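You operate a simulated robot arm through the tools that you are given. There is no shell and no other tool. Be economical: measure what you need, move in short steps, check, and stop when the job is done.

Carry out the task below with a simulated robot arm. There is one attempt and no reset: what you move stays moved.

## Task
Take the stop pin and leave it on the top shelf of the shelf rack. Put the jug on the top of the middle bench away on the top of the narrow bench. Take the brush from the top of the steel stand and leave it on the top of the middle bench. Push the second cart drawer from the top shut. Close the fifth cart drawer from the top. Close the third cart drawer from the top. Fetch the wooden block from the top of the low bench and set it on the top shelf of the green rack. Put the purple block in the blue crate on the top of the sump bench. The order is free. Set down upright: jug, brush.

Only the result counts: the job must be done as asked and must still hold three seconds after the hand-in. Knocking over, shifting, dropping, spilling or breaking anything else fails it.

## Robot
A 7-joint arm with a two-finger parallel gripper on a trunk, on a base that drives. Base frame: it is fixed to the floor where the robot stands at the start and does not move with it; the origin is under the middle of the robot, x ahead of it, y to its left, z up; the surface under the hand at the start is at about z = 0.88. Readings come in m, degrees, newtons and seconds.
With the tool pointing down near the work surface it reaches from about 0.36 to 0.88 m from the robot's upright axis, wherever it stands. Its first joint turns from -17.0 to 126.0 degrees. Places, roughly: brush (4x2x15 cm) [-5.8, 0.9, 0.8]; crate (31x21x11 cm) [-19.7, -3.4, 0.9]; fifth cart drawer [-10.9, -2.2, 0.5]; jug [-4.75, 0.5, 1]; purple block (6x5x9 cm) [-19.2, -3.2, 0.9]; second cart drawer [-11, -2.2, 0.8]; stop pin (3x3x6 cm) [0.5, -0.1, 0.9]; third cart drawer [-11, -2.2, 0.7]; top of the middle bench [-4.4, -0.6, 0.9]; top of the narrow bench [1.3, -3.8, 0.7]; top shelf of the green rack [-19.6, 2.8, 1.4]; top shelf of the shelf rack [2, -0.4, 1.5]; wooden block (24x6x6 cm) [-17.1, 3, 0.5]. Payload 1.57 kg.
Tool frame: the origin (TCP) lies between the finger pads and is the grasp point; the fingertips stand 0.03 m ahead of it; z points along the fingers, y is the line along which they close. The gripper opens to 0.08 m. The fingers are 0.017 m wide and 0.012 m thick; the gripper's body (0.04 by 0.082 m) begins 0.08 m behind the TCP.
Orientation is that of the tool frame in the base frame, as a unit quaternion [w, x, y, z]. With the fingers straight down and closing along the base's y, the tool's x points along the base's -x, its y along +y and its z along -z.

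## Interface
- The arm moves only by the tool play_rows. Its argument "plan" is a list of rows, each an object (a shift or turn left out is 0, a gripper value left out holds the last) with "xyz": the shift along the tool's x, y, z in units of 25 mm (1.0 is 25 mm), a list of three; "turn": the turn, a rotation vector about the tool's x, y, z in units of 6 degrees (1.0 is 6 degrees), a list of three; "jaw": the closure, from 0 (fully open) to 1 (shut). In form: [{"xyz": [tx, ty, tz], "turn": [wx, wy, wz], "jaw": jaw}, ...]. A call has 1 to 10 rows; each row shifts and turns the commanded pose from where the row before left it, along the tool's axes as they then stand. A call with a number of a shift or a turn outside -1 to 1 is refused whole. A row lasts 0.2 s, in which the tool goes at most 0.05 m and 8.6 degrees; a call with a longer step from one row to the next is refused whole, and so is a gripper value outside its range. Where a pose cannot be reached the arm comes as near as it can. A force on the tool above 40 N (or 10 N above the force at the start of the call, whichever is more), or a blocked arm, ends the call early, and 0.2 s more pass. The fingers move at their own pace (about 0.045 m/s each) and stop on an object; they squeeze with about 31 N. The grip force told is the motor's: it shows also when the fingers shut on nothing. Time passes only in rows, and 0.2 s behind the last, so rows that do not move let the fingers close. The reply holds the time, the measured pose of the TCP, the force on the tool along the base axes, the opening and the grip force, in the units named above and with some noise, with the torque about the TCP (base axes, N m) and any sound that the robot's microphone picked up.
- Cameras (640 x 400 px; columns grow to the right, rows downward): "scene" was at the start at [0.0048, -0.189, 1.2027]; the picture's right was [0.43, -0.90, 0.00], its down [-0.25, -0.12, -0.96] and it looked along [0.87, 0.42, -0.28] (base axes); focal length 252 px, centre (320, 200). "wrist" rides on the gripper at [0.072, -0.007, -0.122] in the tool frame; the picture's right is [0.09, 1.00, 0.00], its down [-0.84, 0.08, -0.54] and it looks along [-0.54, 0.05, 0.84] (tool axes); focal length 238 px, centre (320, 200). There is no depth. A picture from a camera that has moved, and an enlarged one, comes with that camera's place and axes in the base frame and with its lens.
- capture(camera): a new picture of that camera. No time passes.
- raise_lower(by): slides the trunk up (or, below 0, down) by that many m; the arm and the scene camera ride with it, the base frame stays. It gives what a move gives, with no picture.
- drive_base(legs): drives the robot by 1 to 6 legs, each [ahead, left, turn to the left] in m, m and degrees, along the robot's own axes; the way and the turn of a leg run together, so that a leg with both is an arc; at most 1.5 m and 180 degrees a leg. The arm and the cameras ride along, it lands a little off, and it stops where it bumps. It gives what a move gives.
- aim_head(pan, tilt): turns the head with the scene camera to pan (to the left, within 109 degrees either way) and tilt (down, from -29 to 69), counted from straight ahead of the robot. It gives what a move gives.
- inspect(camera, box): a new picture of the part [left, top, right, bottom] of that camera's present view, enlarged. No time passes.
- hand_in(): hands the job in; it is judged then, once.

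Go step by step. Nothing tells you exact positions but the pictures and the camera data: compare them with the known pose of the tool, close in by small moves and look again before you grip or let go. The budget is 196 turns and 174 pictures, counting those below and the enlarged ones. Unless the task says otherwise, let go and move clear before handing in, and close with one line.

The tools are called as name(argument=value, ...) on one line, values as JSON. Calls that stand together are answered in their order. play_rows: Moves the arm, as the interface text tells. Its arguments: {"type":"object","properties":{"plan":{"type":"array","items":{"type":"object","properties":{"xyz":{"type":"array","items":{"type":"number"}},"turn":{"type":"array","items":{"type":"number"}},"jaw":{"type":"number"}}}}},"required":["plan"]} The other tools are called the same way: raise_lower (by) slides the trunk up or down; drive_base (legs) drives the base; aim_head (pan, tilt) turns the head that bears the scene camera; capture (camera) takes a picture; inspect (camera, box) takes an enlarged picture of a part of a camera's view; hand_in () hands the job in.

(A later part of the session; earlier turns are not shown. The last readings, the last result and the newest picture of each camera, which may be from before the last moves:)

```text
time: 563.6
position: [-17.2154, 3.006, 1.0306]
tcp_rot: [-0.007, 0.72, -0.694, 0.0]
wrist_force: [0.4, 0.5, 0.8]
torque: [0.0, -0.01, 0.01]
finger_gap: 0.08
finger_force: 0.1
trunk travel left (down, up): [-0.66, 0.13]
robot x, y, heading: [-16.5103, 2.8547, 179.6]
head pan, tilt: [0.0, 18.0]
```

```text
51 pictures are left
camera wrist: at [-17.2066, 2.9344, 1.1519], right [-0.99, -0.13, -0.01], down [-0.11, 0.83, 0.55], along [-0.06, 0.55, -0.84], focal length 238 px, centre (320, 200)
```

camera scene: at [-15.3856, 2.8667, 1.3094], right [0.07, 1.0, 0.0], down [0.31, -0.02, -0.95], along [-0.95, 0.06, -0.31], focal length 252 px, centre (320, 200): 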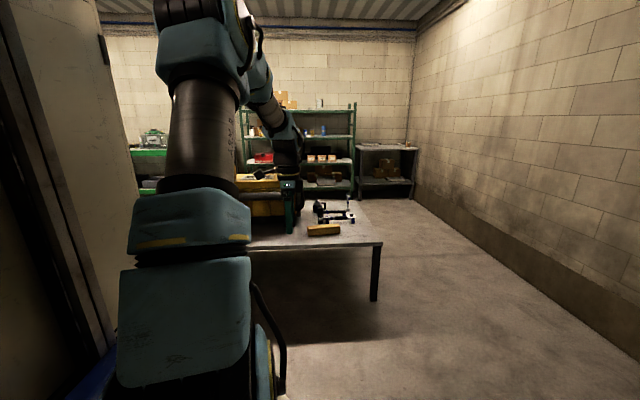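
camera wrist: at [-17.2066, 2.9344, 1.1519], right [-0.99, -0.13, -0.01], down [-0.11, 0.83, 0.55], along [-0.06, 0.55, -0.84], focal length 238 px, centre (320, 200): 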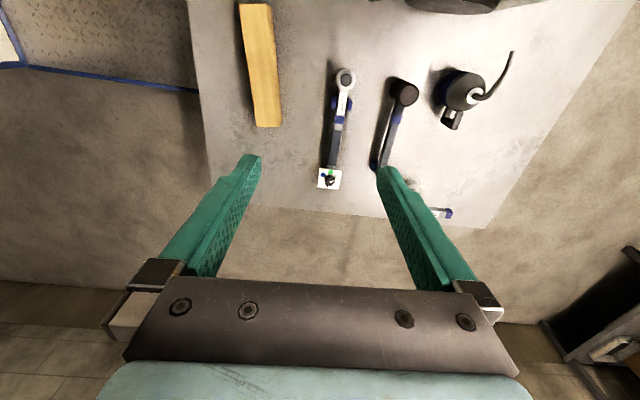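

The block's centre is at (-17.07, 3.01), about 6° off the y axis. I'll back off 5 cm, lower the trunk, align above the block and look again.

drive_base(legs=[[-0.06, 0, 0]])

raise_lower(by=-0.25)

play_rows(plan=[{"xyz": [0, -0.9, 0.3], "turn": [0, 0, -0.34]}, {"xyz": [0, -0.9, 0.3], "turn": [0, 0, -0.34]}, {"xyz": [0, -0.9, 0.3]}, {"xyz": [0, -0.8, 0.3]}, {"xyz": [0, 0, 1]}])

capture(camera="wrist")

```text
time: 564.6
position: [-17.1553, 3.0061, 1.03]
tcp_rot: [-0.007, 0.72, -0.694, 0.0]
wrist_force: [-0.7, 0.7, 0.6]
torque: [0.03, 0.02, 0.02]
finger_gap: 0.0799
finger_force: 0.1
trunk travel left (down, up): [-0.66, 0.13]
robot x, y, heading: [-16.4528, 2.8571, 179.5]
head pan, tilt: [0.0, 18.0]
```

```text
time: 567.2
position: [-17.154, 3.0073, 0.7806]
tcp_rot: [-0.006, 0.72, -0.694, 0.0]
wrist_force: [-0.7, -1.0, -1.0]
torque: [0.01, 0.01, -0.02]
finger_gap: 0.0798
finger_force: 0.1
trunk travel left (down, up): [-0.41, 0.38]
robot x, y, heading: [-16.449, 2.8557, 179.7]
head pan, tilt: [0.0, 18.0]
```

```text
time: 568.4
position: [-17.0689, 3.0154, 0.7275]
tcp_rot: [-0.006, 0.745, -0.667, -0.001]
wrist_force: [-0.2, -0.6, 0.3]
torque: [-0.02, 0.03, 0.03]
finger_gap: 0.0799
finger_force: 0.1
trunk travel left (down, up): [-0.41, 0.38]
robot x, y, heading: [-16.4495, 2.8587, 179.6]
head pan, tilt: [0.0, 18.0]
```

```text
50 pictures are left
camera wrist: at [-17.0553, 2.943, 0.8482], right [-0.98, -0.2, -0.01], down [-0.17, 0.82, 0.55], along [-0.1, 0.54, -0.84], focal length 238 px, centre (320, 200)
```

wrist: 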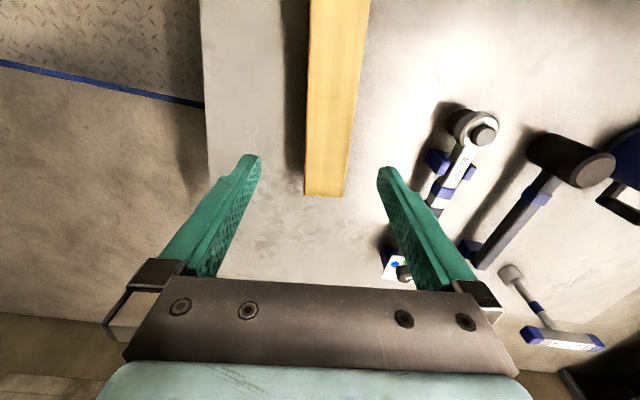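

Aligned, with a 1.6 cm lateral correction needed. I'll correct and descend to the block.

play_rows(plan=[{"xyz": [-0.3, 0.6, 0.9]}, {"xyz": [-0.2, 0, 1]}, {"xyz": [0, 0, 1]}, {"xyz": [0, 0, 1]}, {"xyz": [0, 0, 1]}])

capture(camera="wrist")

```text
time: 569.6
position: [-17.082, 3.0253, 0.6041]
tcp_rot: [-0.006, 0.745, -0.667, -0.001]
wrist_force: [0.2, -0.3, 0.4]
torque: [0.0, 0.0, 0.03]
finger_gap: 0.08
finger_force: 0.0
trunk travel left (down, up): [-0.41, 0.38]
robot x, y, heading: [-16.4483, 2.8576, 179.6]
head pan, tilt: [0.0, 18.0]
```

```text
49 pictures are left
camera wrist: at [-17.0688, 2.9541, 0.7242], right [-0.98, -0.2, -0.01], down [-0.17, 0.82, 0.55], along [-0.1, 0.54, -0.84], focal length 238 px, centre (320, 200)
```

wrist: 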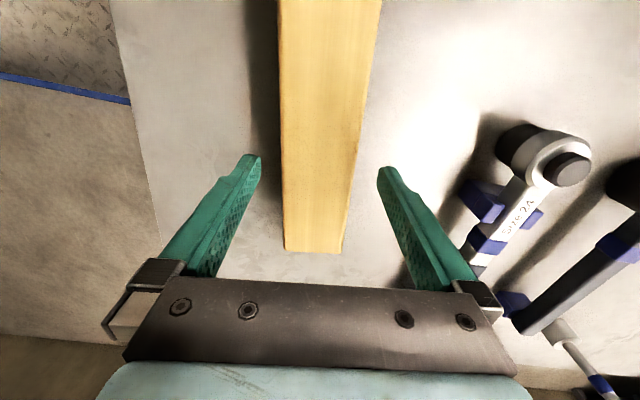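

Centred. Descending 11 cm and closing.

play_rows(plan=[{"xyz": [0, 0.05, 1]}, {"xyz": [0, 0, 1]}, {"xyz": [0, 0, 1]}, {"xyz": [0, 0, 1]}, {"xyz": [0, 0, 0.4]}, {"jaw": 1}, {"jaw": 1}, {"jaw": 1}, {"jaw": 1}])

play_rows(plan=[{"xyz": [0, 0, -0.6]}, {"xyz": [0, 0, -1]}, {"xyz": [0, 0, -1]}, {"xyz": [0, 0, -1]}, {"xyz": [0, 0, -1]}, {"xyz": [0, 0, -1]}, {"xyz": [0, 0, -1]}, {"xyz": [0, 0, -1]}, {"xyz": [0, 0, -1]}, {"xyz": [0, 0, -1]}])

capture(camera="wrist")

```text
time: 570.5
position: [-17.087, 3.0276, 0.5295]
tcp_rot: [-0.003, 0.745, -0.667, -0.003]
wrist_force: [5.9, -2.2, 30.5]
torque: [-0.32, -0.24, 0.02]
finger_gap: 0.0732
finger_force: 0.0
trunk travel left (down, up): [-0.41, 0.38]
robot x, y, heading: [-16.4529, 2.8605, 179.2]
head pan, tilt: [0.0, 18.0]
stopped in row 4: the force on the tool passed its limit at 87 N (the readings are from after the stop); the commanded pose is now the measured one
```

```text
time: 572.7
position: [-17.0862, 3.0246, 0.7682]
tcp_rot: [-0.004, 0.744, -0.668, -0.002]
wrist_force: [-0.9, 0.4, 0.1]
torque: [0.02, -0.02, 0.01]
finger_gap: 0.0799
finger_force: 0.0
trunk travel left (down, up): [-0.41, 0.38]
robot x, y, heading: [-16.45, 2.8569, 179.4]
head pan, tilt: [0.0, 18.0]
```

```text
48 pictures are left
camera wrist: at [-17.0714, 2.9522, 0.889], right [-0.98, -0.2, 0.0], down [-0.17, 0.82, 0.55], along [-0.11, 0.54, -0.84], focal length 238 px, centre (320, 200)
```

wrist: 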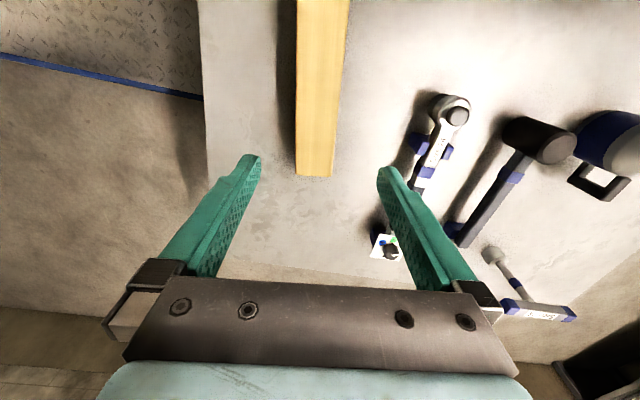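

The fingertips touched the bench: its top is near z=0.50, so the block's top is at about 0.56, and the block wasn't moved. I'll descend to TCP 0.541 and close.

play_rows(plan=[{"xyz": [0, 0, 1]}, {"xyz": [0, 0, 1]}, {"xyz": [0, 0, 1]}, {"xyz": [0, 0, 1]}, {"xyz": [0, 0, 1]}, {"xyz": [0, 0, 1]}, {"xyz": [0, 0, 1]}, {"xyz": [0, 0, 1]}, {"xyz": [0, 0, 1]}, {"jaw": 0}])

play_rows(plan=[{"jaw": 1}, {"jaw": 1}, {"jaw": 1}, {"jaw": 1}, {"xyz": [0, 0, -0.6]}, {"xyz": [0, 0, -1]}, {"xyz": [0, 0, -1]}, {"xyz": [0, 0, -1]}, {"xyz": [0, 0, -1]}, {"xyz": [0, 0, -1]}])

capture(camera="wrist")

```text
time: 574.9
position: [-17.0854, 3.0283, 0.5402]
tcp_rot: [-0.003, 0.744, -0.668, -0.003]
wrist_force: [-0.1, 0.1, 0.3]
torque: [0.0, 0.0, 0.01]
finger_gap: 0.08
finger_force: 0.1
trunk travel left (down, up): [-0.41, 0.38]
robot x, y, heading: [-16.447, 2.8588, 179.4]
head pan, tilt: [0.0, 18.0]
```

```text
time: 577.1
position: [-17.0856, 3.0235, 0.6819]
tcp_rot: [-0.004, 0.744, -0.668, -0.003]
wrist_force: [0.3, 0.5, -4.1]
torque: [0.09, 0.01, 0.0]
finger_gap: 0.0583
finger_force: 31.4
trunk travel left (down, up): [-0.41, 0.38]
robot x, y, heading: [-16.4481, 2.8596, 179.5]
head pan, tilt: [0.0, 18.0]
```

```text
47 pictures are left
camera wrist: at [-17.0711, 2.9521, 0.8026], right [-0.98, -0.2, 0.0], down [-0.17, 0.82, 0.55], along [-0.11, 0.54, -0.84], focal length 238 px, centre (320, 200)
```

wrist: 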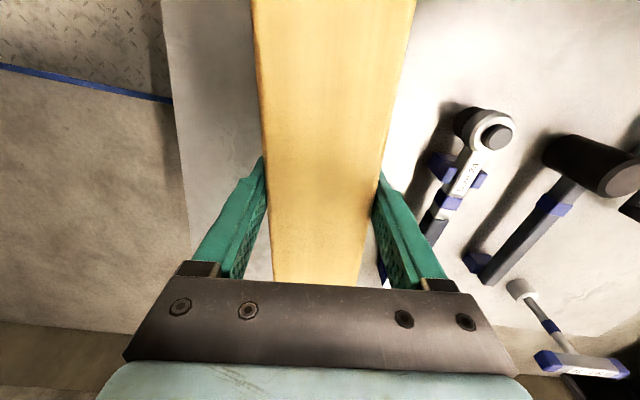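

The block is held (about 4 N). I'll raise the trunk fully and go around the bench's north end to the front of the green rack.

raise_lower(by=0.51)

drive_base(legs=[[-0.4, 0, 0.5], [0, -1.15, 0], [1.5, 0, 0], [0.95, 0, 0], [0, 0.7, 0]])

aim_head(pan=0, tilt=5)

capture(camera="scene")

```text
refused: 0.51 is not a number from -0.4 to 0.4
```

```text
time: 600.2
position: [-19.1349, 3.5213, 0.6808]
tcp_rot: [-0.004, 0.74, -0.673, -0.002]
wrist_force: [0.7, -0.6, -4.5]
torque: [0.04, 0.02, -0.05]
finger_gap: 0.0579
finger_force: 30.9
trunk travel left (down, up): [-0.41, 0.38]
robot x, y, heading: [-18.5003, 3.3476, 178.6]
head pan, tilt: [0.0, 18.0]
```

```text
time: 600.9
position: [-19.1347, 3.5224, 0.6807]
tcp_rot: [-0.003, 0.74, -0.673, -0.002]
wrist_force: [0.1, 0.8, -3.7]
torque: [0.08, 0.0, 0.01]
finger_gap: 0.0577
finger_force: 30.8
trunk travel left (down, up): [-0.41, 0.38]
robot x, y, heading: [-18.5028, 3.3465, 178.7]
head pan, tilt: [0.0, 5.0]
```

```text
46 pictures are left
camera scene: at [-18.5085, 3.5787, 1.0804], right [0.02, 1.0, 0.0], down [0.09, 0.0, -1.0], along [-1.0, 0.02, -0.09], focal length 252 px, centre (320, 200)
```

scene: 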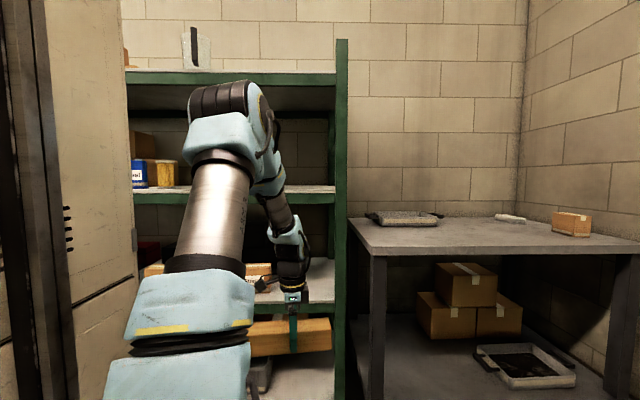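

The drive worked but the trunk lift was refused (over 0.4 at once). The rack's front edge is at x≈-19.31 and the free part is y≈3.25–3.6. I'll back off and raise now.

drive_base(legs=[[-0.12, 0, 1.3]])

raise_lower(by=0.38)

play_rows(plan=[{"xyz": [0, 0, -1]}, {"xyz": [0, 0, -1]}, {"xyz": [0, -0.2, -1]}, {"xyz": [0, -0.2, -1]}, {"xyz": [0, -0.4, -1]}, {"xyz": [0, -0.4, -1]}, {"xyz": [0, -0.5, -1]}, {"xyz": [0, -0.5, -1]}, {"xyz": [0, -0.5, -1]}, {"xyz": [0, -0.5, -1]}])

play_rows(plan=[{"xyz": [0, -0.5, -1]}, {"xyz": [0, -0.5, -1]}, {"xyz": [0, -0.3, -1]}, {"xyz": [0, 0, -1]}, {"xyz": [0, 0, -1]}, {"xyz": [0, 0, -1]}, {"xyz": [0, 0, -1]}, {"xyz": [0, 0, -1]}])

capture(camera="scene")

```text
time: 602.2
position: [-19.0198, 3.5043, 0.68]
tcp_rot: [-0.004, 0.749, -0.663, -0.002]
wrist_force: [0.0, 0.1, -4.5]
torque: [0.09, -0.02, 0.02]
finger_gap: 0.0579
finger_force: 30.1
trunk travel left (down, up): [-0.41, 0.38]
robot x, y, heading: [-18.3825, 3.3455, -179.8]
head pan, tilt: [0.0, 5.0]
```

```text
time: 605.8
position: [-19.0193, 3.5037, 1.0619]
tcp_rot: [-0.005, 0.749, -0.663, -0.002]
wrist_force: [0.1, 0.5, -3.6]
torque: [0.09, 0.02, 0.01]
finger_gap: 0.0578
finger_force: 31.0
trunk travel left (down, up): [-0.79, 0.0]
robot x, y, heading: [-18.3824, 3.3495, -179.9]
head pan, tilt: [0.0, 5.0]
```

```text
time: 608.0
position: [-18.9404, 3.5086, 1.3107]
tcp_rot: [-0.004, 0.749, -0.663, -0.003]
wrist_force: [-1.8, -0.3, -4.0]
torque: [0.1, -0.02, 0.01]
finger_gap: 0.0576
finger_force: 31.2
trunk travel left (down, up): [-0.79, 0.0]
robot x, y, heading: [-18.3813, 3.3462, -179.8]
head pan, tilt: [0.0, 5.0]
```

```text
time: 609.8
position: [-18.9094, 3.5136, 1.5105]
tcp_rot: [-0.005, 0.749, -0.663, -0.002]
wrist_force: [-1.3, 0.1, -4.1]
torque: [0.1, 0.01, -0.01]
finger_gap: 0.058
finger_force: 31.0
trunk travel left (down, up): [-0.79, 0.0]
robot x, y, heading: [-18.3801, 3.347, -179.8]
head pan, tilt: [0.0, 5.0]
```

```text
45 pictures are left
camera scene: at [-18.3952, 3.5776, 1.4604], right [-0.01, 1.0, 0.0], down [0.09, 0.0, -1.0], along [-1.0, -0.01, -0.09], focal length 252 px, centre (320, 200)
```

scene: 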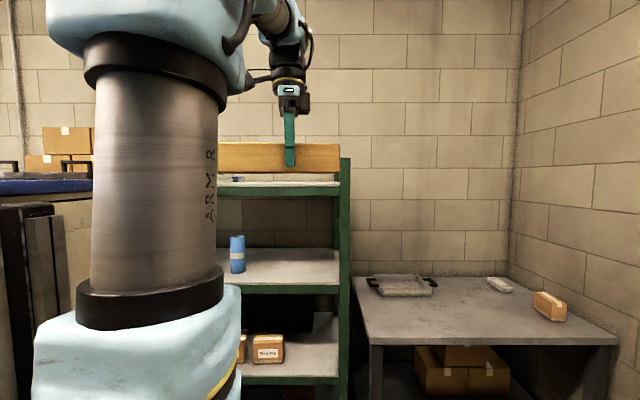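

The block hangs at bottom z≈1.47, above the shelf (z≈1.426, front edge x≈-19.38). I'll shift 6 cm left to clear the post and drive in.

drive_base(legs=[[0, 0.06, -0.2], [0.53, 0, 0]])

capture(camera="wrist")

capture(camera="scene")

```text
time: 613.5
position: [-19.4313, 3.4663, 1.5098]
tcp_rot: [-0.004, 0.743, -0.67, -0.002]
wrist_force: [0.2, 0.9, -3.9]
torque: [0.1, 0.04, -0.01]
finger_gap: 0.0579
finger_force: 30.4
trunk travel left (down, up): [-0.79, 0.0]
robot x, y, heading: [-18.9091, 3.2934, 179.1]
head pan, tilt: [0.0, 5.0]
```

```text
44 pictures are left
camera wrist: at [-19.4172, 3.3951, 1.6319], right [-0.98, -0.19, 0.0], down [-0.16, 0.82, 0.55], along [-0.1, 0.54, -0.84], focal length 238 px, centre (320, 200)
```

wrist: 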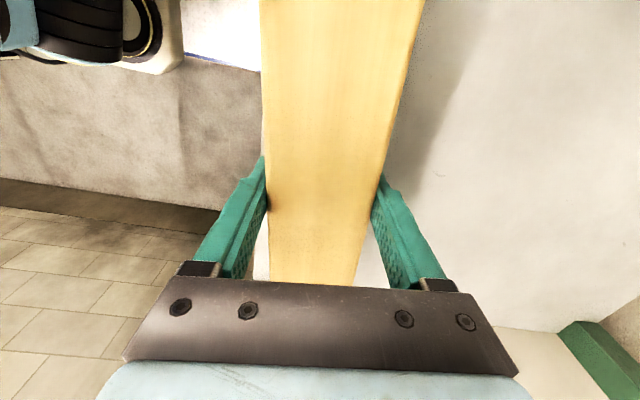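

```text
43 pictures are left
camera scene: at [-18.916, 3.5213, 1.4604], right [0.01, 1.0, 0.0], down [0.09, 0.0, -1.0], along [-1.0, 0.01, -0.09], focal length 252 px, centre (320, 200)
```

scene: 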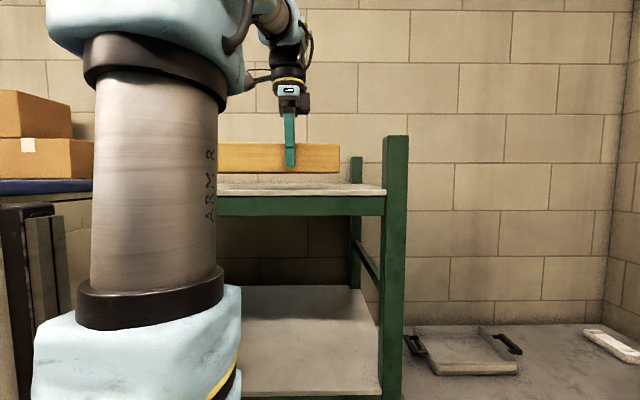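

The shelf edge is at x≈-19.383 and the block is just inside it. I'll move 6–7 cm further in while lowering.

play_rows(plan=[{"xyz": [0, 0.9, 0.3]}, {"xyz": [0, 0.9, 0.4]}, {"xyz": [0, 0.9, 0.4]}, {}])

capture(camera="scene")

```text
time: 614.5
position: [-19.4989, 3.4621, 1.4827]
tcp_rot: [-0.004, 0.742, -0.67, -0.002]
wrist_force: [-0.6, 0.2, -4.0]
torque: [0.03, 0.05, 0.0]
finger_gap: 0.0579
finger_force: 30.7
trunk travel left (down, up): [-0.79, 0.0]
robot x, y, heading: [-18.905, 3.2886, 179.1]
head pan, tilt: [0.0, 5.0]
```

```text
42 pictures are left
camera scene: at [-18.9163, 3.5214, 1.4604], right [0.01, 1.0, 0.0], down [0.09, 0.0, -1.0], along [-1.0, 0.01, -0.09], focal length 252 px, centre (320, 200)
```

scene: 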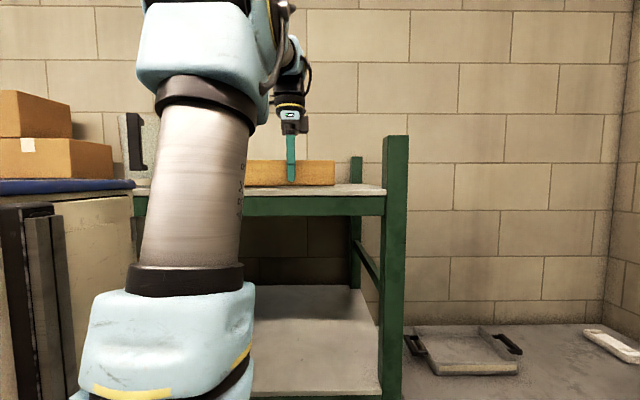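

play_rows(plan=[{"xyz": [0, 0, 0.2]}, {"xyz": [0, 0, 0.2]}, {"xyz": [0, 0, 0.15]}, {"xyz": [0, 0, 0.15]}, {"xyz": [0, 0, 0.1]}])

```text
time: 615.4
position: [-19.4967, 3.4617, 1.4703]
tcp_rot: [-0.002, 0.743, -0.67, -0.006]
wrist_force: [2.5, -0.6, 12.4]
torque: [-0.4, -0.65, 0.06]
finger_gap: 0.0577
finger_force: 30.9
trunk travel left (down, up): [-0.79, 0.0]
robot x, y, heading: [-18.9084, 3.2924, 179.3]
head pan, tilt: [0.0, 5.0]
stopped in row 4: the force on the tool passed its limit at 45 N (the readings are from after the stop); the commanded pose is now the measured one
```

Contact with the shelf. Releasing and lifting clear.

play_rows(plan=[{"jaw": 0.4}, {"jaw": 0.2}, {"jaw": 0}, {"jaw": 0}, {"xyz": [0, 0, -0.5]}, {"xyz": [0, -0.3, -0.8]}, {"xyz": [0, -0.6, -0.8]}, {"xyz": [0, -0.8, -0.8]}])

drive_base(legs=[[-0.45, 0, 0]])

capture(camera="scene")

```text
time: 617.2
position: [-19.4568, 3.4647, 1.542]
tcp_rot: [-0.002, 0.742, -0.67, -0.004]
wrist_force: [-0.4, 0.1, 0.5]
torque: [0.0, -0.04, 0.0]
finger_gap: 0.0801
finger_force: 0.1
trunk travel left (down, up): [-0.79, 0.0]
robot x, y, heading: [-18.9066, 3.2921, 179.5]
head pan, tilt: [0.0, 5.0]
```

```text
time: 619.9
position: [-19.0108, 3.4551, 1.5407]
tcp_rot: [-0.002, 0.746, -0.666, -0.004]
wrist_force: [0.3, 0.2, 0.0]
torque: [-0.02, -0.02, -0.01]
finger_gap: 0.08
finger_force: 0.0
trunk travel left (down, up): [-0.79, 0.0]
robot x, y, heading: [-18.4557, 3.2862, 179.9]
head pan, tilt: [0.0, 5.0]
```

```text
41 pictures are left
camera scene: at [-18.4694, 3.5176, 1.4604], right [0.0, 1.0, 0.0], down [0.09, 0.0, -1.0], along [-1.0, 0.0, -0.09], focal length 252 px, centre (320, 200)
```

scene: 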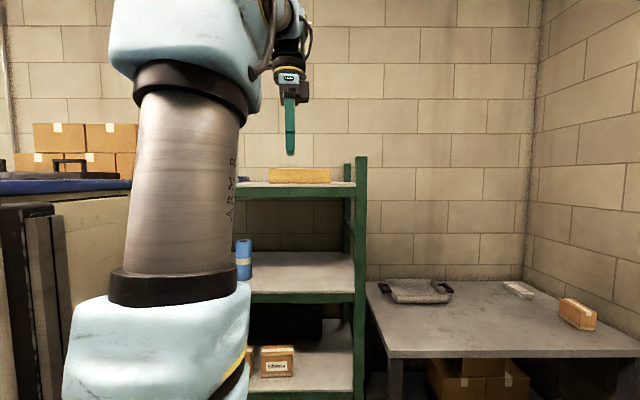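

The wooden block rests on the green rack's top shelf. Next is the purple block, so I'll turn south and look at the way.

drive_base(legs=[[0, 0, 90]])

aim_head(pan=-5, tilt=12)

capture(camera="scene")

```text
time: 624.2
position: [-18.6084, 2.7314, 1.5419]
tcp_rot: [0.002, 0.997, 0.073, -0.005]
wrist_force: [-0.2, -0.5, -0.1]
torque: [-0.02, -0.01, 0.04]
finger_gap: 0.08
finger_force: 0.1
trunk travel left (down, up): [-0.79, 0.0]
robot x, y, heading: [-18.458, 3.2852, -88.4]
head pan, tilt: [0.0, 5.0]
```

```text
time: 624.9
position: [-18.6084, 2.7302, 1.541]
tcp_rot: [0.002, 0.997, 0.073, -0.004]
wrist_force: [0.1, -0.1, 0.3]
torque: [-0.05, -0.01, 0.01]
finger_gap: 0.0799
finger_force: 0.0
trunk travel left (down, up): [-0.79, 0.0]
robot x, y, heading: [-18.4583, 3.2878, -88.1]
head pan, tilt: [-5.0, 12.0]
```

```text
40 pictures are left
camera scene: at [-18.6956, 3.2672, 1.4492], right [-1.0, 0.06, 0.0], down [0.01, 0.21, -0.98], along [-0.05, -0.98, -0.21], focal length 252 px, centre (320, 200)
```

scene: 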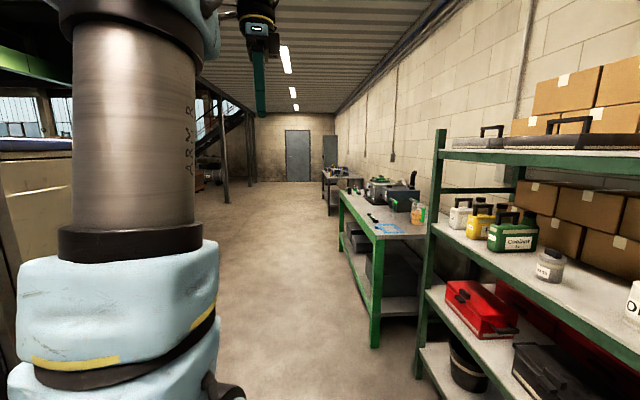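

The way south along x≈-18.5 is clear, past a green bench to the sump bench. Driving there.

drive_base(legs=[[0, 0, -1.9], [1.5, 0, 0], [1.5, 0, 0], [1.5, 0, 0], [0.9, 0, 0]])

aim_head(pan=-30, tilt=25)

capture(camera="scene")

```text
time: 651.1
position: [-18.4703, -2.6698, 1.5418]
tcp_rot: [0.002, 0.997, 0.079, -0.004]
wrist_force: [-0.9, 0.9, 0.9]
torque: [0.01, 0.03, -0.01]
finger_gap: 0.0803
finger_force: 0.1
trunk travel left (down, up): [-0.79, 0.0]
robot x, y, heading: [-18.3272, -2.1129, -87.7]
head pan, tilt: [-5.0, 12.0]
```

```text
time: 652.0
position: [-18.4704, -2.6698, 1.5412]
tcp_rot: [0.001, 0.997, 0.079, -0.004]
wrist_force: [-0.2, -0.4, 0.1]
torque: [0.01, 0.01, -0.05]
finger_gap: 0.08
finger_force: 0.2
trunk travel left (down, up): [-0.79, 0.0]
robot x, y, heading: [-18.3278, -2.1141, -87.5]
head pan, tilt: [-30.0, 25.0]
```

```text
39 pictures are left
camera scene: at [-18.6012, -2.1222, 1.4281], right [-0.89, 0.46, 0.0], down [0.2, 0.37, -0.91], along [-0.42, -0.8, -0.42], focal length 252 px, centre (320, 200)
```

scene: 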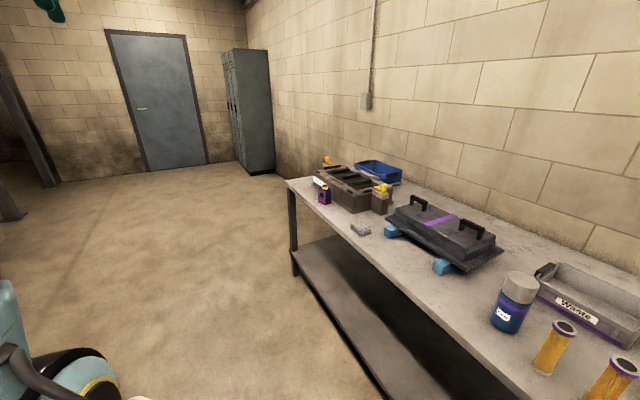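

inspect(camera="scene", box=[280, 140, 460, 260])

```text
3.33 times, centred on (370, 200) of scene
camera zoom: at [-18.6012, -2.1222, 1.4281], right [-0.89, 0.46, 0.0], down [0.2, 0.37, -0.91], along [-0.42, -0.8, -0.42], focal length 839 px, centre (153, 200)
```

zoom: 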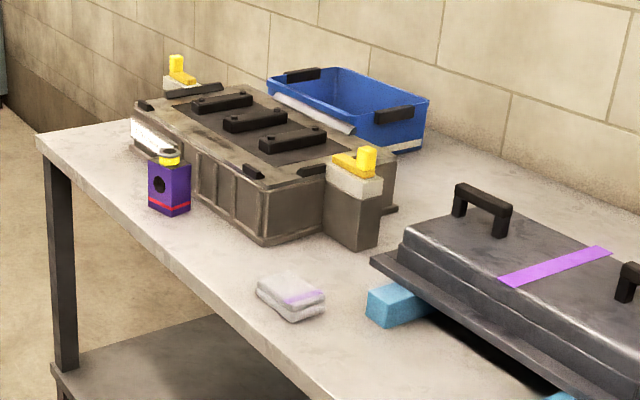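

The purple block is at about (-19.19, -3.18), and the crate is behind it at (-19.68, -3.35). Both are reachable from the bench's south end (y≈-3.56), so I'll go around there and face north.

drive_base(legs=[[1.5, 0, 0], [0.9, 0, 0], [0, 0, 177.5], [0, 0.95, 0], [0.3, 0, 0]])

aim_head(pan=0, tilt=30)

capture(camera="scene")

capture(camera="wrist")

```text
time: 677.3
position: [-19.0083, -3.6948, 1.5407]
tcp_rot: [0.003, -0.05, 0.999, 0.003]
wrist_force: [0.5, 0.4, -1.0]
torque: [0.01, -0.02, 0.0]
finger_gap: 0.0799
finger_force: 0.1
trunk travel left (down, up): [-0.79, 0.0]
robot x, y, heading: [-19.1821, -4.2441, 88.9]
head pan, tilt: [-30.0, 25.0]
```

```text
time: 678.3
position: [-19.0087, -3.6934, 1.5417]
tcp_rot: [0.004, -0.05, 0.999, 0.001]
wrist_force: [0.4, 0.2, -0.6]
torque: [-0.01, 0.02, 0.0]
finger_gap: 0.08
finger_force: 0.1
trunk travel left (down, up): [-0.79, 0.0]
robot x, y, heading: [-19.1853, -4.2396, 89.1]
head pan, tilt: [0.0, 30.0]
```

```text
37 pictures are left
camera scene: at [-18.9532, -4.2351, 1.4201], right [1.0, -0.02, 0.0], down [-0.01, -0.5, -0.87], along [0.01, 0.87, -0.5], focal length 252 px, centre (320, 200)
```

scene: 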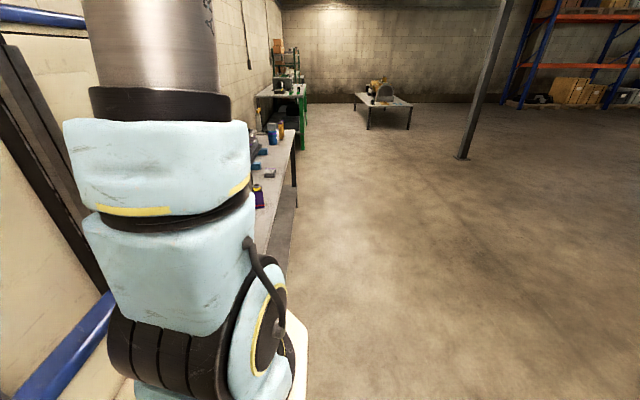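

```text
36 pictures are left
camera wrist: at [-19.0798, -3.7083, 1.6623], right [-0.19, 0.98, 0.0], down [0.82, 0.16, 0.55], along [0.54, 0.11, -0.84], focal length 238 px, centre (320, 200)
```

wrist: 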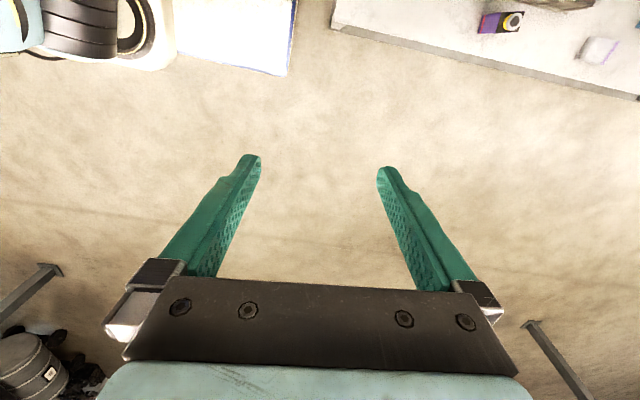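

From the south end the purple block would be too far, so I'll pick it from the front (east) side instead, facing west.

drive_base(legs=[[0, -0.62, 0], [0.86, 0, 0], [0, 0, 91], [0.05, 0, 0]])

capture(camera="wrist")

```text
time: 690.3
position: [-19.1529, -3.2193, 1.5415]
tcp_rot: [-0.001, 0.746, -0.666, -0.004]
wrist_force: [0.0, -0.7, 0.6]
torque: [0.0, 0.01, 0.01]
finger_gap: 0.08
finger_force: 0.1
trunk travel left (down, up): [-0.79, 0.0]
robot x, y, heading: [-18.6026, -3.3926, 179.7]
head pan, tilt: [0.0, 30.0]
```

```text
35 pictures are left
camera wrist: at [-19.1381, -3.2905, 1.6625], right [-0.98, -0.2, 0.0], down [-0.17, 0.82, 0.55], along [-0.11, 0.54, -0.83], focal length 238 px, centre (320, 200)
```

wrist: 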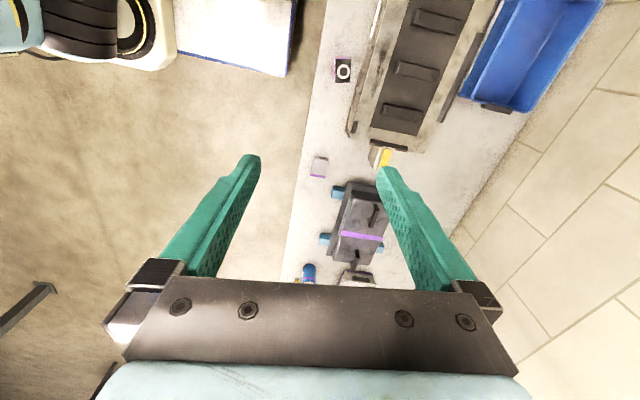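

The purple block (black ring top) is at (-19.21, -3.244). I'll move over it, square the yaw, lower the trunk, and look again.

play_rows(plan=[{"xyz": [0.3, 0.8, 0.5], "turn": [0, 0, 0.54]}, {"xyz": [0.3, 0.8, 0.8], "turn": [0, 0, 0.54]}, {"xyz": [0.3, 0.7, 1]}, {"xyz": [0, 0, 1]}, {"xyz": [0, 0, 1]}])

raise_lower(by=-0.3)

capture(camera="wrist")

```text
time: 691.5
position: [-19.2109, -3.2417, 1.4321]
tcp_rot: [0.002, -0.707, 0.708, 0.005]
wrist_force: [0.1, 0.3, 0.5]
torque: [0.02, -0.01, -0.01]
finger_gap: 0.0799
finger_force: 0.1
trunk travel left (down, up): [-0.79, 0.0]
robot x, y, heading: [-18.6022, -3.3885, 179.6]
head pan, tilt: [0.0, 30.0]
```

```text
time: 694.5
position: [-19.2112, -3.243, 1.1331]
tcp_rot: [0.003, -0.707, 0.707, 0.004]
wrist_force: [0.1, 0.6, -0.1]
torque: [0.01, 0.01, -0.01]
finger_gap: 0.08
finger_force: 0.1
trunk travel left (down, up): [-0.49, 0.3]
robot x, y, heading: [-18.6045, -3.3913, 179.6]
head pan, tilt: [0.0, 30.0]
```

```text
34 pictures are left
camera wrist: at [-19.2033, -3.3151, 1.2538], right [-1.0, -0.09, 0.0], down [-0.07, 0.83, 0.55], along [-0.05, 0.55, -0.84], focal length 238 px, centre (320, 200)
```

wrist: 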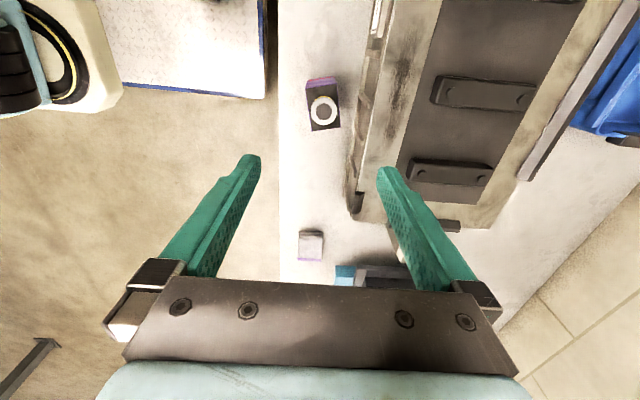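

The valve cover is close on the -x side, so I'll yaw 90° to close along y instead, where both sides are free.

play_rows(plan=[{"turn": [0, 0, -1]}, {"turn": [0, 0, -1]}, {"turn": [0, 0, -1]}, {"turn": [0, 0, -1]}, {"turn": [0, 0, -1]}, {"turn": [0, 0, -1]}, {"turn": [0, 0, -1]}, {"turn": [0, 0, -1]}, {"turn": [0, 0, -1]}, {"turn": [0, 0, -1]}])

play_rows(plan=[{"turn": [0, 0, -1]}, {"turn": [0, 0, -1]}, {"turn": [0, 0, -1]}, {"turn": [0, 0, -1]}, {"turn": [0, 0, -1]}, {"xyz": [0.15, 0.2, 1]}, {"xyz": [0, 0, 1]}, {"xyz": [0, 0, 1]}])

capture(camera="wrist")

```text
time: 696.7
position: [-19.2114, -3.2404, 1.1313]
tcp_rot: [-0.004, 0.966, -0.258, -0.004]
wrist_force: [-0.3, -0.4, 0.3]
torque: [0.01, -0.02, 0.02]
finger_gap: 0.0798
finger_force: 0.1
trunk travel left (down, up): [-0.49, 0.3]
robot x, y, heading: [-18.6043, -3.3908, 179.8]
head pan, tilt: [0.0, 30.0]
```

```text
time: 698.5
position: [-19.2087, -3.2469, 1.0553]
tcp_rot: [-0.005, 1.0, -0.001, -0.002]
wrist_force: [0.2, -0.5, 0.2]
torque: [0.01, 0.01, -0.03]
finger_gap: 0.08
finger_force: 0.1
trunk travel left (down, up): [-0.49, 0.3]
robot x, y, heading: [-18.6024, -3.3845, 179.8]
head pan, tilt: [0.0, 30.0]
```

```text
33 pictures are left
camera wrist: at [-19.1355, -3.2411, 1.1768], right [0.09, -1.0, -0.01], down [-0.83, -0.08, 0.54], along [-0.54, -0.04, -0.84], focal length 238 px, centre (320, 200)
```

wrist: 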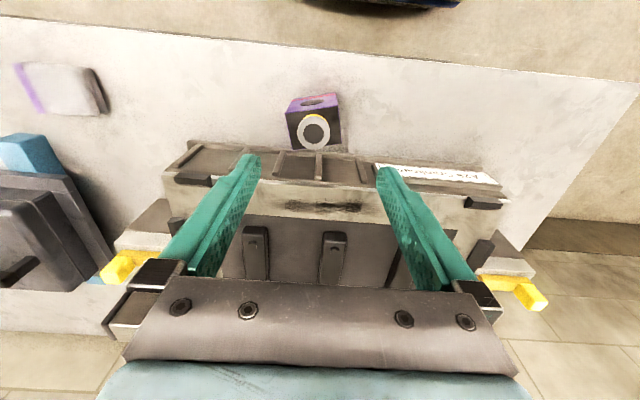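

Aligned over the block. I'll descend to z≈0.915 and grip.

play_rows(plan=[{"xyz": [0.08, -0.3, 1]}, {"xyz": [0, 0, 1]}, {"xyz": [0, 0, 1]}, {"xyz": [0, 0, 1]}, {"xyz": [0, 0, 1]}, {"xyz": [0, 0, 0.5]}])

capture(camera="wrist")

```text
time: 699.9
position: [-19.2052, -3.238, 0.9207]
tcp_rot: [-0.004, 1.0, -0.001, -0.002]
wrist_force: [-0.5, -0.3, 0.8]
torque: [-0.03, 0.0, -0.04]
finger_gap: 0.0798
finger_force: 0.1
trunk travel left (down, up): [-0.49, 0.3]
robot x, y, heading: [-18.6051, -3.3883, 179.7]
head pan, tilt: [0.0, 30.0]
```

```text
32 pictures are left
camera wrist: at [-19.1319, -3.2317, 1.0413], right [0.09, -1.0, -0.01], down [-0.83, -0.08, 0.54], along [-0.54, -0.04, -0.84], focal length 238 px, centre (320, 200)
```

wrist: 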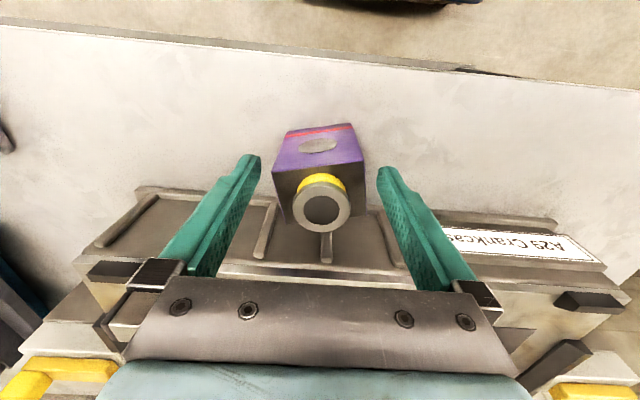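

play_rows(plan=[{"xyz": [0, 0, 0.5]}, {"jaw": 1}, {"jaw": 1}, {"jaw": 1}, {"jaw": 1}, {"xyz": [0, 0, -0.6]}, {"xyz": [0, 0, -1]}, {"xyz": [0, 0, -1]}, {"xyz": [0, 0, -1]}, {"xyz": [0, 0, -1]}])

play_rows(plan=[{"xyz": [0, 0, -1]}, {"xyz": [0, 0, -1]}, {"xyz": [0, 0, -1]}, {"xyz": [0, 0, -1]}, {"xyz": [0, 0, -1]}, {"xyz": [0, 0, -1]}])

capture(camera="wrist")

```text
time: 702.1
position: [-19.2056, -3.2362, 1.0228]
tcp_rot: [-0.004, 1.0, -0.001, -0.001]
wrist_force: [-0.5, -1.1, -4.4]
torque: [0.05, -0.06, 0.0]
finger_gap: 0.0627
finger_force: 31.5
trunk travel left (down, up): [-0.49, 0.3]
robot x, y, heading: [-18.6088, -3.391, 179.8]
head pan, tilt: [0.0, 30.0]
```

```text
time: 703.5
position: [-19.2054, -3.2401, 1.1726]
tcp_rot: [-0.004, 1.0, -0.001, -0.002]
wrist_force: [-0.7, -0.7, -5.1]
torque: [0.01, -0.05, 0.01]
finger_gap: 0.0628
finger_force: 30.5
trunk travel left (down, up): [-0.49, 0.3]
robot x, y, heading: [-18.6046, -3.3871, 180.0]
head pan, tilt: [0.0, 30.0]
```

```text
31 pictures are left
camera wrist: at [-19.1332, -3.2351, 1.2948], right [0.09, -1.0, -0.01], down [-0.84, -0.08, 0.54], along [-0.54, -0.04, -0.84], focal length 238 px, centre (320, 200)
```

wrist: 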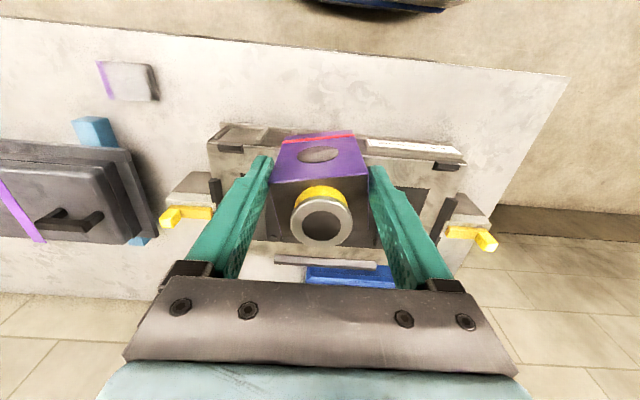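

The block is held. I'll back out and carry it around to the bench's south end for the crate.

drive_base(legs=[[-0.15, 0, 0], [0, 1.0, 0], [0, 0, -90], [0, 0.97, 0]])

capture(camera="wrist")

```text
time: 718.2
position: [-19.2991, -3.7765, 1.1737]
tcp_rot: [-0.004, 0.709, -0.706, 0.002]
wrist_force: [0.4, -0.3, -4.9]
torque: [-0.07, 0.0, 0.05]
finger_gap: 0.0621
finger_force: 31.7
trunk travel left (down, up): [-0.49, 0.3]
robot x, y, heading: [-19.4413, -4.3778, 89.9]
head pan, tilt: [0.0, 30.0]
```

```text
30 pictures are left
camera wrist: at [-19.2925, -3.8484, 1.2946], right [-1.0, -0.1, -0.01], down [-0.09, 0.83, 0.54], along [-0.05, 0.54, -0.84], focal length 238 px, centre (320, 200)
```

wrist: 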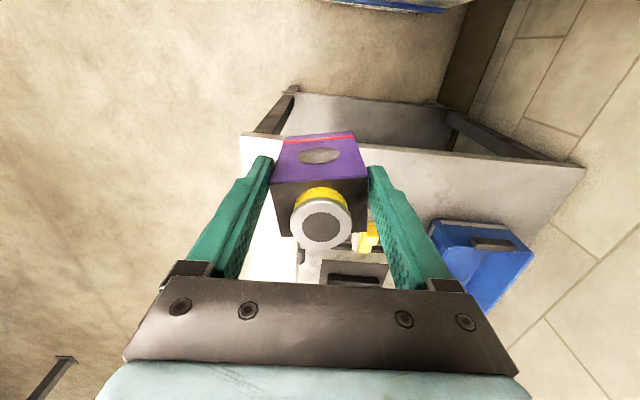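

The crate spans x -19.51 to -19.74 and y -3.59 to -3.28. I'll drive 0.22 m in and move the hand over its centre.

drive_base(legs=[[0.22, 0, 0]])

play_rows(plan=[{"xyz": [-0.32, 1, 0]}, {"xyz": [-0.32, 1, 0]}, {"xyz": [-0.32, 1, 0]}, {"xyz": [-0.32, 1, 0]}, {"xyz": [-0.32, 1, 0]}, {"xyz": [-0.32, 1, 0]}, {"xyz": [-0.32, 1, 0]}, {"xyz": [-0.32, 1, 0]}, {"xyz": [-0.32, 1, 0]}, {"xyz": [-0.32, 1, 0]}])

play_rows(plan=[{"xyz": [-0.32, 1, 0]}, {"xyz": [-0.32, 1, 0]}, {"xyz": [-0.32, 1, 0]}])

capture(camera="wrist")

```text
time: 719.9
position: [-19.3017, -3.5531, 1.1737]
tcp_rot: [-0.004, 0.709, -0.705, 0.002]
wrist_force: [0.5, 0.2, -4.4]
torque: [-0.08, -0.03, -0.01]
finger_gap: 0.0623
finger_force: 30.9
trunk travel left (down, up): [-0.49, 0.3]
robot x, y, heading: [-19.443, -4.1548, 90.2]
head pan, tilt: [0.0, 30.0]
```

```text
time: 722.1
position: [-19.5517, -3.4747, 1.169]
tcp_rot: [-0.004, 0.709, -0.705, 0.001]
wrist_force: [-0.1, -0.5, -3.0]
torque: [-0.05, 0.02, 0.02]
finger_gap: 0.062
finger_force: 31.7
trunk travel left (down, up): [-0.49, 0.3]
robot x, y, heading: [-19.4467, -4.1566, 90.1]
head pan, tilt: [0.0, 30.0]
```

```text
time: 722.9
position: [-19.6097, -3.4727, 1.144]
tcp_rot: [-0.005, 0.709, -0.705, 0.0]
wrist_force: [-0.2, -0.7, -4.7]
torque: [-0.06, -0.01, 0.0]
finger_gap: 0.0619
finger_force: 31.2
out of reach, approached as far as the arm can: row 1, 2, 3
trunk travel left (down, up): [-0.49, 0.3]
robot x, y, heading: [-19.4415, -4.1577, 90.1]
head pan, tilt: [0.0, 30.0]
```

```text
29 pictures are left
camera wrist: at [-19.6041, -3.5458, 1.266], right [-1.0, -0.1, -0.01], down [-0.09, 0.83, 0.55], along [-0.05, 0.55, -0.84], focal length 238 px, centre (320, 200)
```

wrist: 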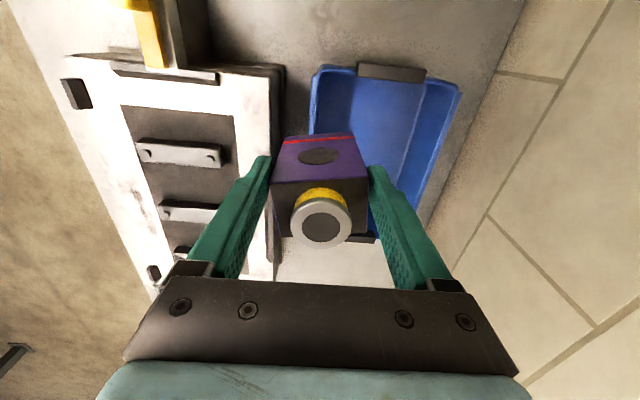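

The crate's centre is about (-19.68, -3.40), a bit further than I am. I'll lower to z≈1.07 (still above the rim), nudge the base 4 cm ahead, and shift over.

drive_base(legs=[[0.04, 0, 0]])

play_rows(plan=[{"xyz": [0, 0, 0.8]}, {"xyz": [0, 0, 0.8]}, {"xyz": [0, 0, 0.8]}, {"xyz": [-0.2, 0.8, 0.2]}, {"xyz": [-0.2, 0.8, 0]}, {"xyz": [-0.2, 0.8, 0]}, {"xyz": [-0.2, 0.6, 0]}])

capture(camera="wrist")

```text
time: 723.8
position: [-19.6111, -3.4332, 1.1441]
tcp_rot: [-0.005, 0.709, -0.705, 0.0]
wrist_force: [-0.6, 0.7, -4.3]
torque: [-0.11, 0.0, 0.0]
finger_gap: 0.0621
finger_force: 31.2
trunk travel left (down, up): [-0.49, 0.3]
robot x, y, heading: [-19.4445, -4.1198, 90.2]
head pan, tilt: [0.0, 30.0]
```

```text
time: 725.4
position: [-19.6738, -3.4242, 1.0722]
tcp_rot: [-0.004, 0.709, -0.705, -0.001]
wrist_force: [0.0, -0.6, -3.8]
torque: [-0.06, -0.01, 0.0]
finger_gap: 0.062
finger_force: 31.2
out of reach, approached as far as the arm can: row 6, 7
trunk travel left (down, up): [-0.49, 0.3]
robot x, y, heading: [-19.4462, -4.117, 90.0]
head pan, tilt: [0.0, 30.0]
```

```text
28 pictures are left
camera wrist: at [-19.6672, -3.4969, 1.1937], right [-1.0, -0.1, -0.01], down [-0.09, 0.83, 0.55], along [-0.05, 0.55, -0.84], focal length 238 px, centre (320, 200)
```

wrist: 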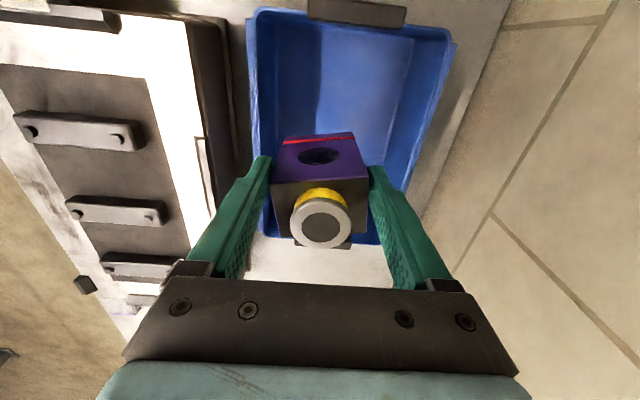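

The landing spot is about 3 cm too far east, so I'll strafe the base 3 cm left.

drive_base(legs=[[0, 0.035, 0]])

play_rows(plan=[{"xyz": [0, 0, 0.8]}, {"xyz": [0, 0, 0.8]}])

capture(camera="wrist")

```text
time: 726.3
position: [-19.7096, -3.424, 1.0725]
tcp_rot: [-0.005, 0.709, -0.705, 0.0]
wrist_force: [0.3, -0.4, -4.2]
torque: [-0.06, 0.02, -0.01]
finger_gap: 0.062
finger_force: 31.0
trunk travel left (down, up): [-0.49, 0.3]
robot x, y, heading: [-19.4807, -4.1159, 90.2]
head pan, tilt: [0.0, 30.0]
```

```text
time: 726.9
position: [-19.7101, -3.4251, 1.0311]
tcp_rot: [-0.005, 0.709, -0.705, 0.0]
wrist_force: [0.1, -0.2, -5.1]
torque: [-0.09, -0.02, 0.0]
finger_gap: 0.0618
finger_force: 30.9
trunk travel left (down, up): [-0.49, 0.3]
robot x, y, heading: [-19.4832, -4.1184, 90.2]
head pan, tilt: [0.0, 30.0]
```

```text
27 pictures are left
camera wrist: at [-19.7031, -3.4979, 1.1524], right [-1.0, -0.1, -0.01], down [-0.09, 0.83, 0.55], along [-0.05, 0.55, -0.84], focal length 238 px, centre (320, 200)
```

wrist: 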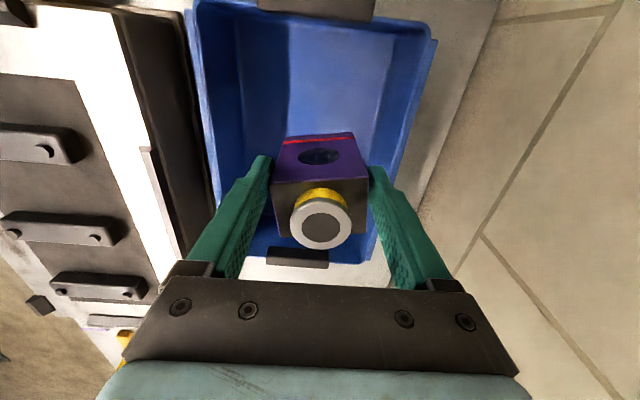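

The block and fingers now fit well within the rim. I'll lower it into the crate until contact.

play_rows(plan=[{"xyz": [0, -0.25, 0.8]}, {"xyz": [0, 0, 0.8]}, {"xyz": [0, 0, 0.8]}, {"xyz": [0, 0, 0.6]}, {"xyz": [0, 0, 0.4]}, {"xyz": [0, 0, 0.3]}, {"xyz": [0, 0, 0.3]}, {"xyz": [0, 0, 0.2]}])

capture(camera="wrist")

```text
time: 728.7
position: [-19.7033, -3.4229, 0.9263]
tcp_rot: [-0.005, 0.709, -0.705, -0.001]
wrist_force: [-0.4, -1.1, -4.7]
torque: [-0.07, -0.02, 0.01]
finger_gap: 0.0619
finger_force: 30.9
trunk travel left (down, up): [-0.49, 0.3]
robot x, y, heading: [-19.4769, -4.1179, 90.2]
head pan, tilt: [0.0, 30.0]
```

```text
26 pictures are left
camera wrist: at [-19.6962, -3.4956, 1.0481], right [-1.0, -0.1, -0.01], down [-0.09, 0.83, 0.55], along [-0.05, 0.55, -0.84], focal length 238 px, centre (320, 200)
```

wrist: 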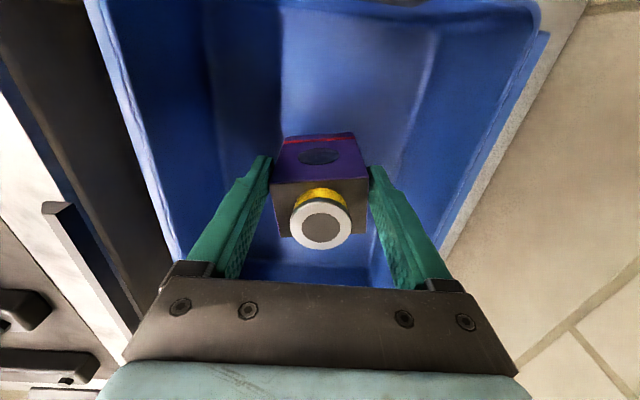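

Inside the crate, just above its floor. I'll lower a little more until it touches.

play_rows(plan=[{"xyz": [0, 0, 0.2]}, {"xyz": [0, 0, 0.2]}, {"xyz": [0, 0, 0.2]}, {"xyz": [0, 0, 0.2]}, {"xyz": [0, 0, 0.2]}])

```text
time: 729.9
position: [-19.7031, -3.4231, 0.9064]
tcp_rot: [-0.005, 0.71, -0.704, -0.004]
wrist_force: [-0.1, -2.0, 28.0]
torque: [0.1, 0.41, 0.21]
finger_gap: 0.0617
finger_force: 30.7
trunk travel left (down, up): [-0.49, 0.3]
robot x, y, heading: [-19.4764, -4.1197, 90.3]
head pan, tilt: [0.0, 30.0]
```

Contact. Releasing and lifting straight out.

play_rows(plan=[{"xyz": [0, 0, -0.06]}, {"jaw": 0}, {"jaw": 0}, {"jaw": 0}, {"xyz": [0, 0, -0.6]}, {"xyz": [0, 0, -1]}, {"xyz": [0, 0, -1]}, {"xyz": [0, 0, -1]}, {"xyz": [0, 0, -1]}, {"xyz": [0, 0, -1]}])

capture(camera="wrist")

```text
time: 732.1
position: [-19.7029, -3.4241, 1.0443]
tcp_rot: [-0.004, 0.709, -0.705, -0.001]
wrist_force: [0.6, -0.4, 0.4]
torque: [-0.01, 0.0, -0.01]
finger_gap: 0.0798
finger_force: 0.1
trunk travel left (down, up): [-0.49, 0.3]
robot x, y, heading: [-19.4781, -4.1158, 90.2]
head pan, tilt: [0.0, 30.0]
```

```text
25 pictures are left
camera wrist: at [-19.6965, -3.4968, 1.1653], right [-1.0, -0.1, -0.01], down [-0.09, 0.83, 0.55], along [-0.05, 0.55, -0.84], focal length 238 px, centre (320, 200)
```

wrist: 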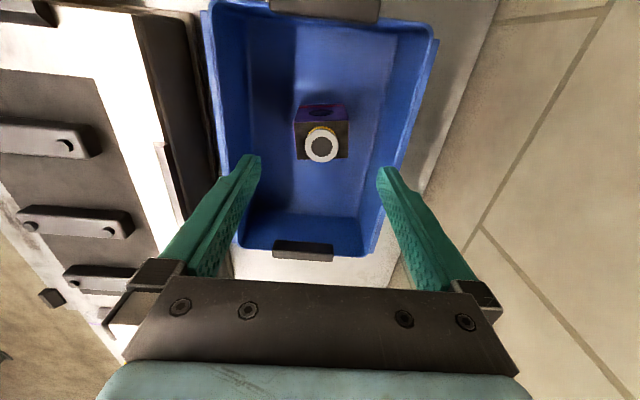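

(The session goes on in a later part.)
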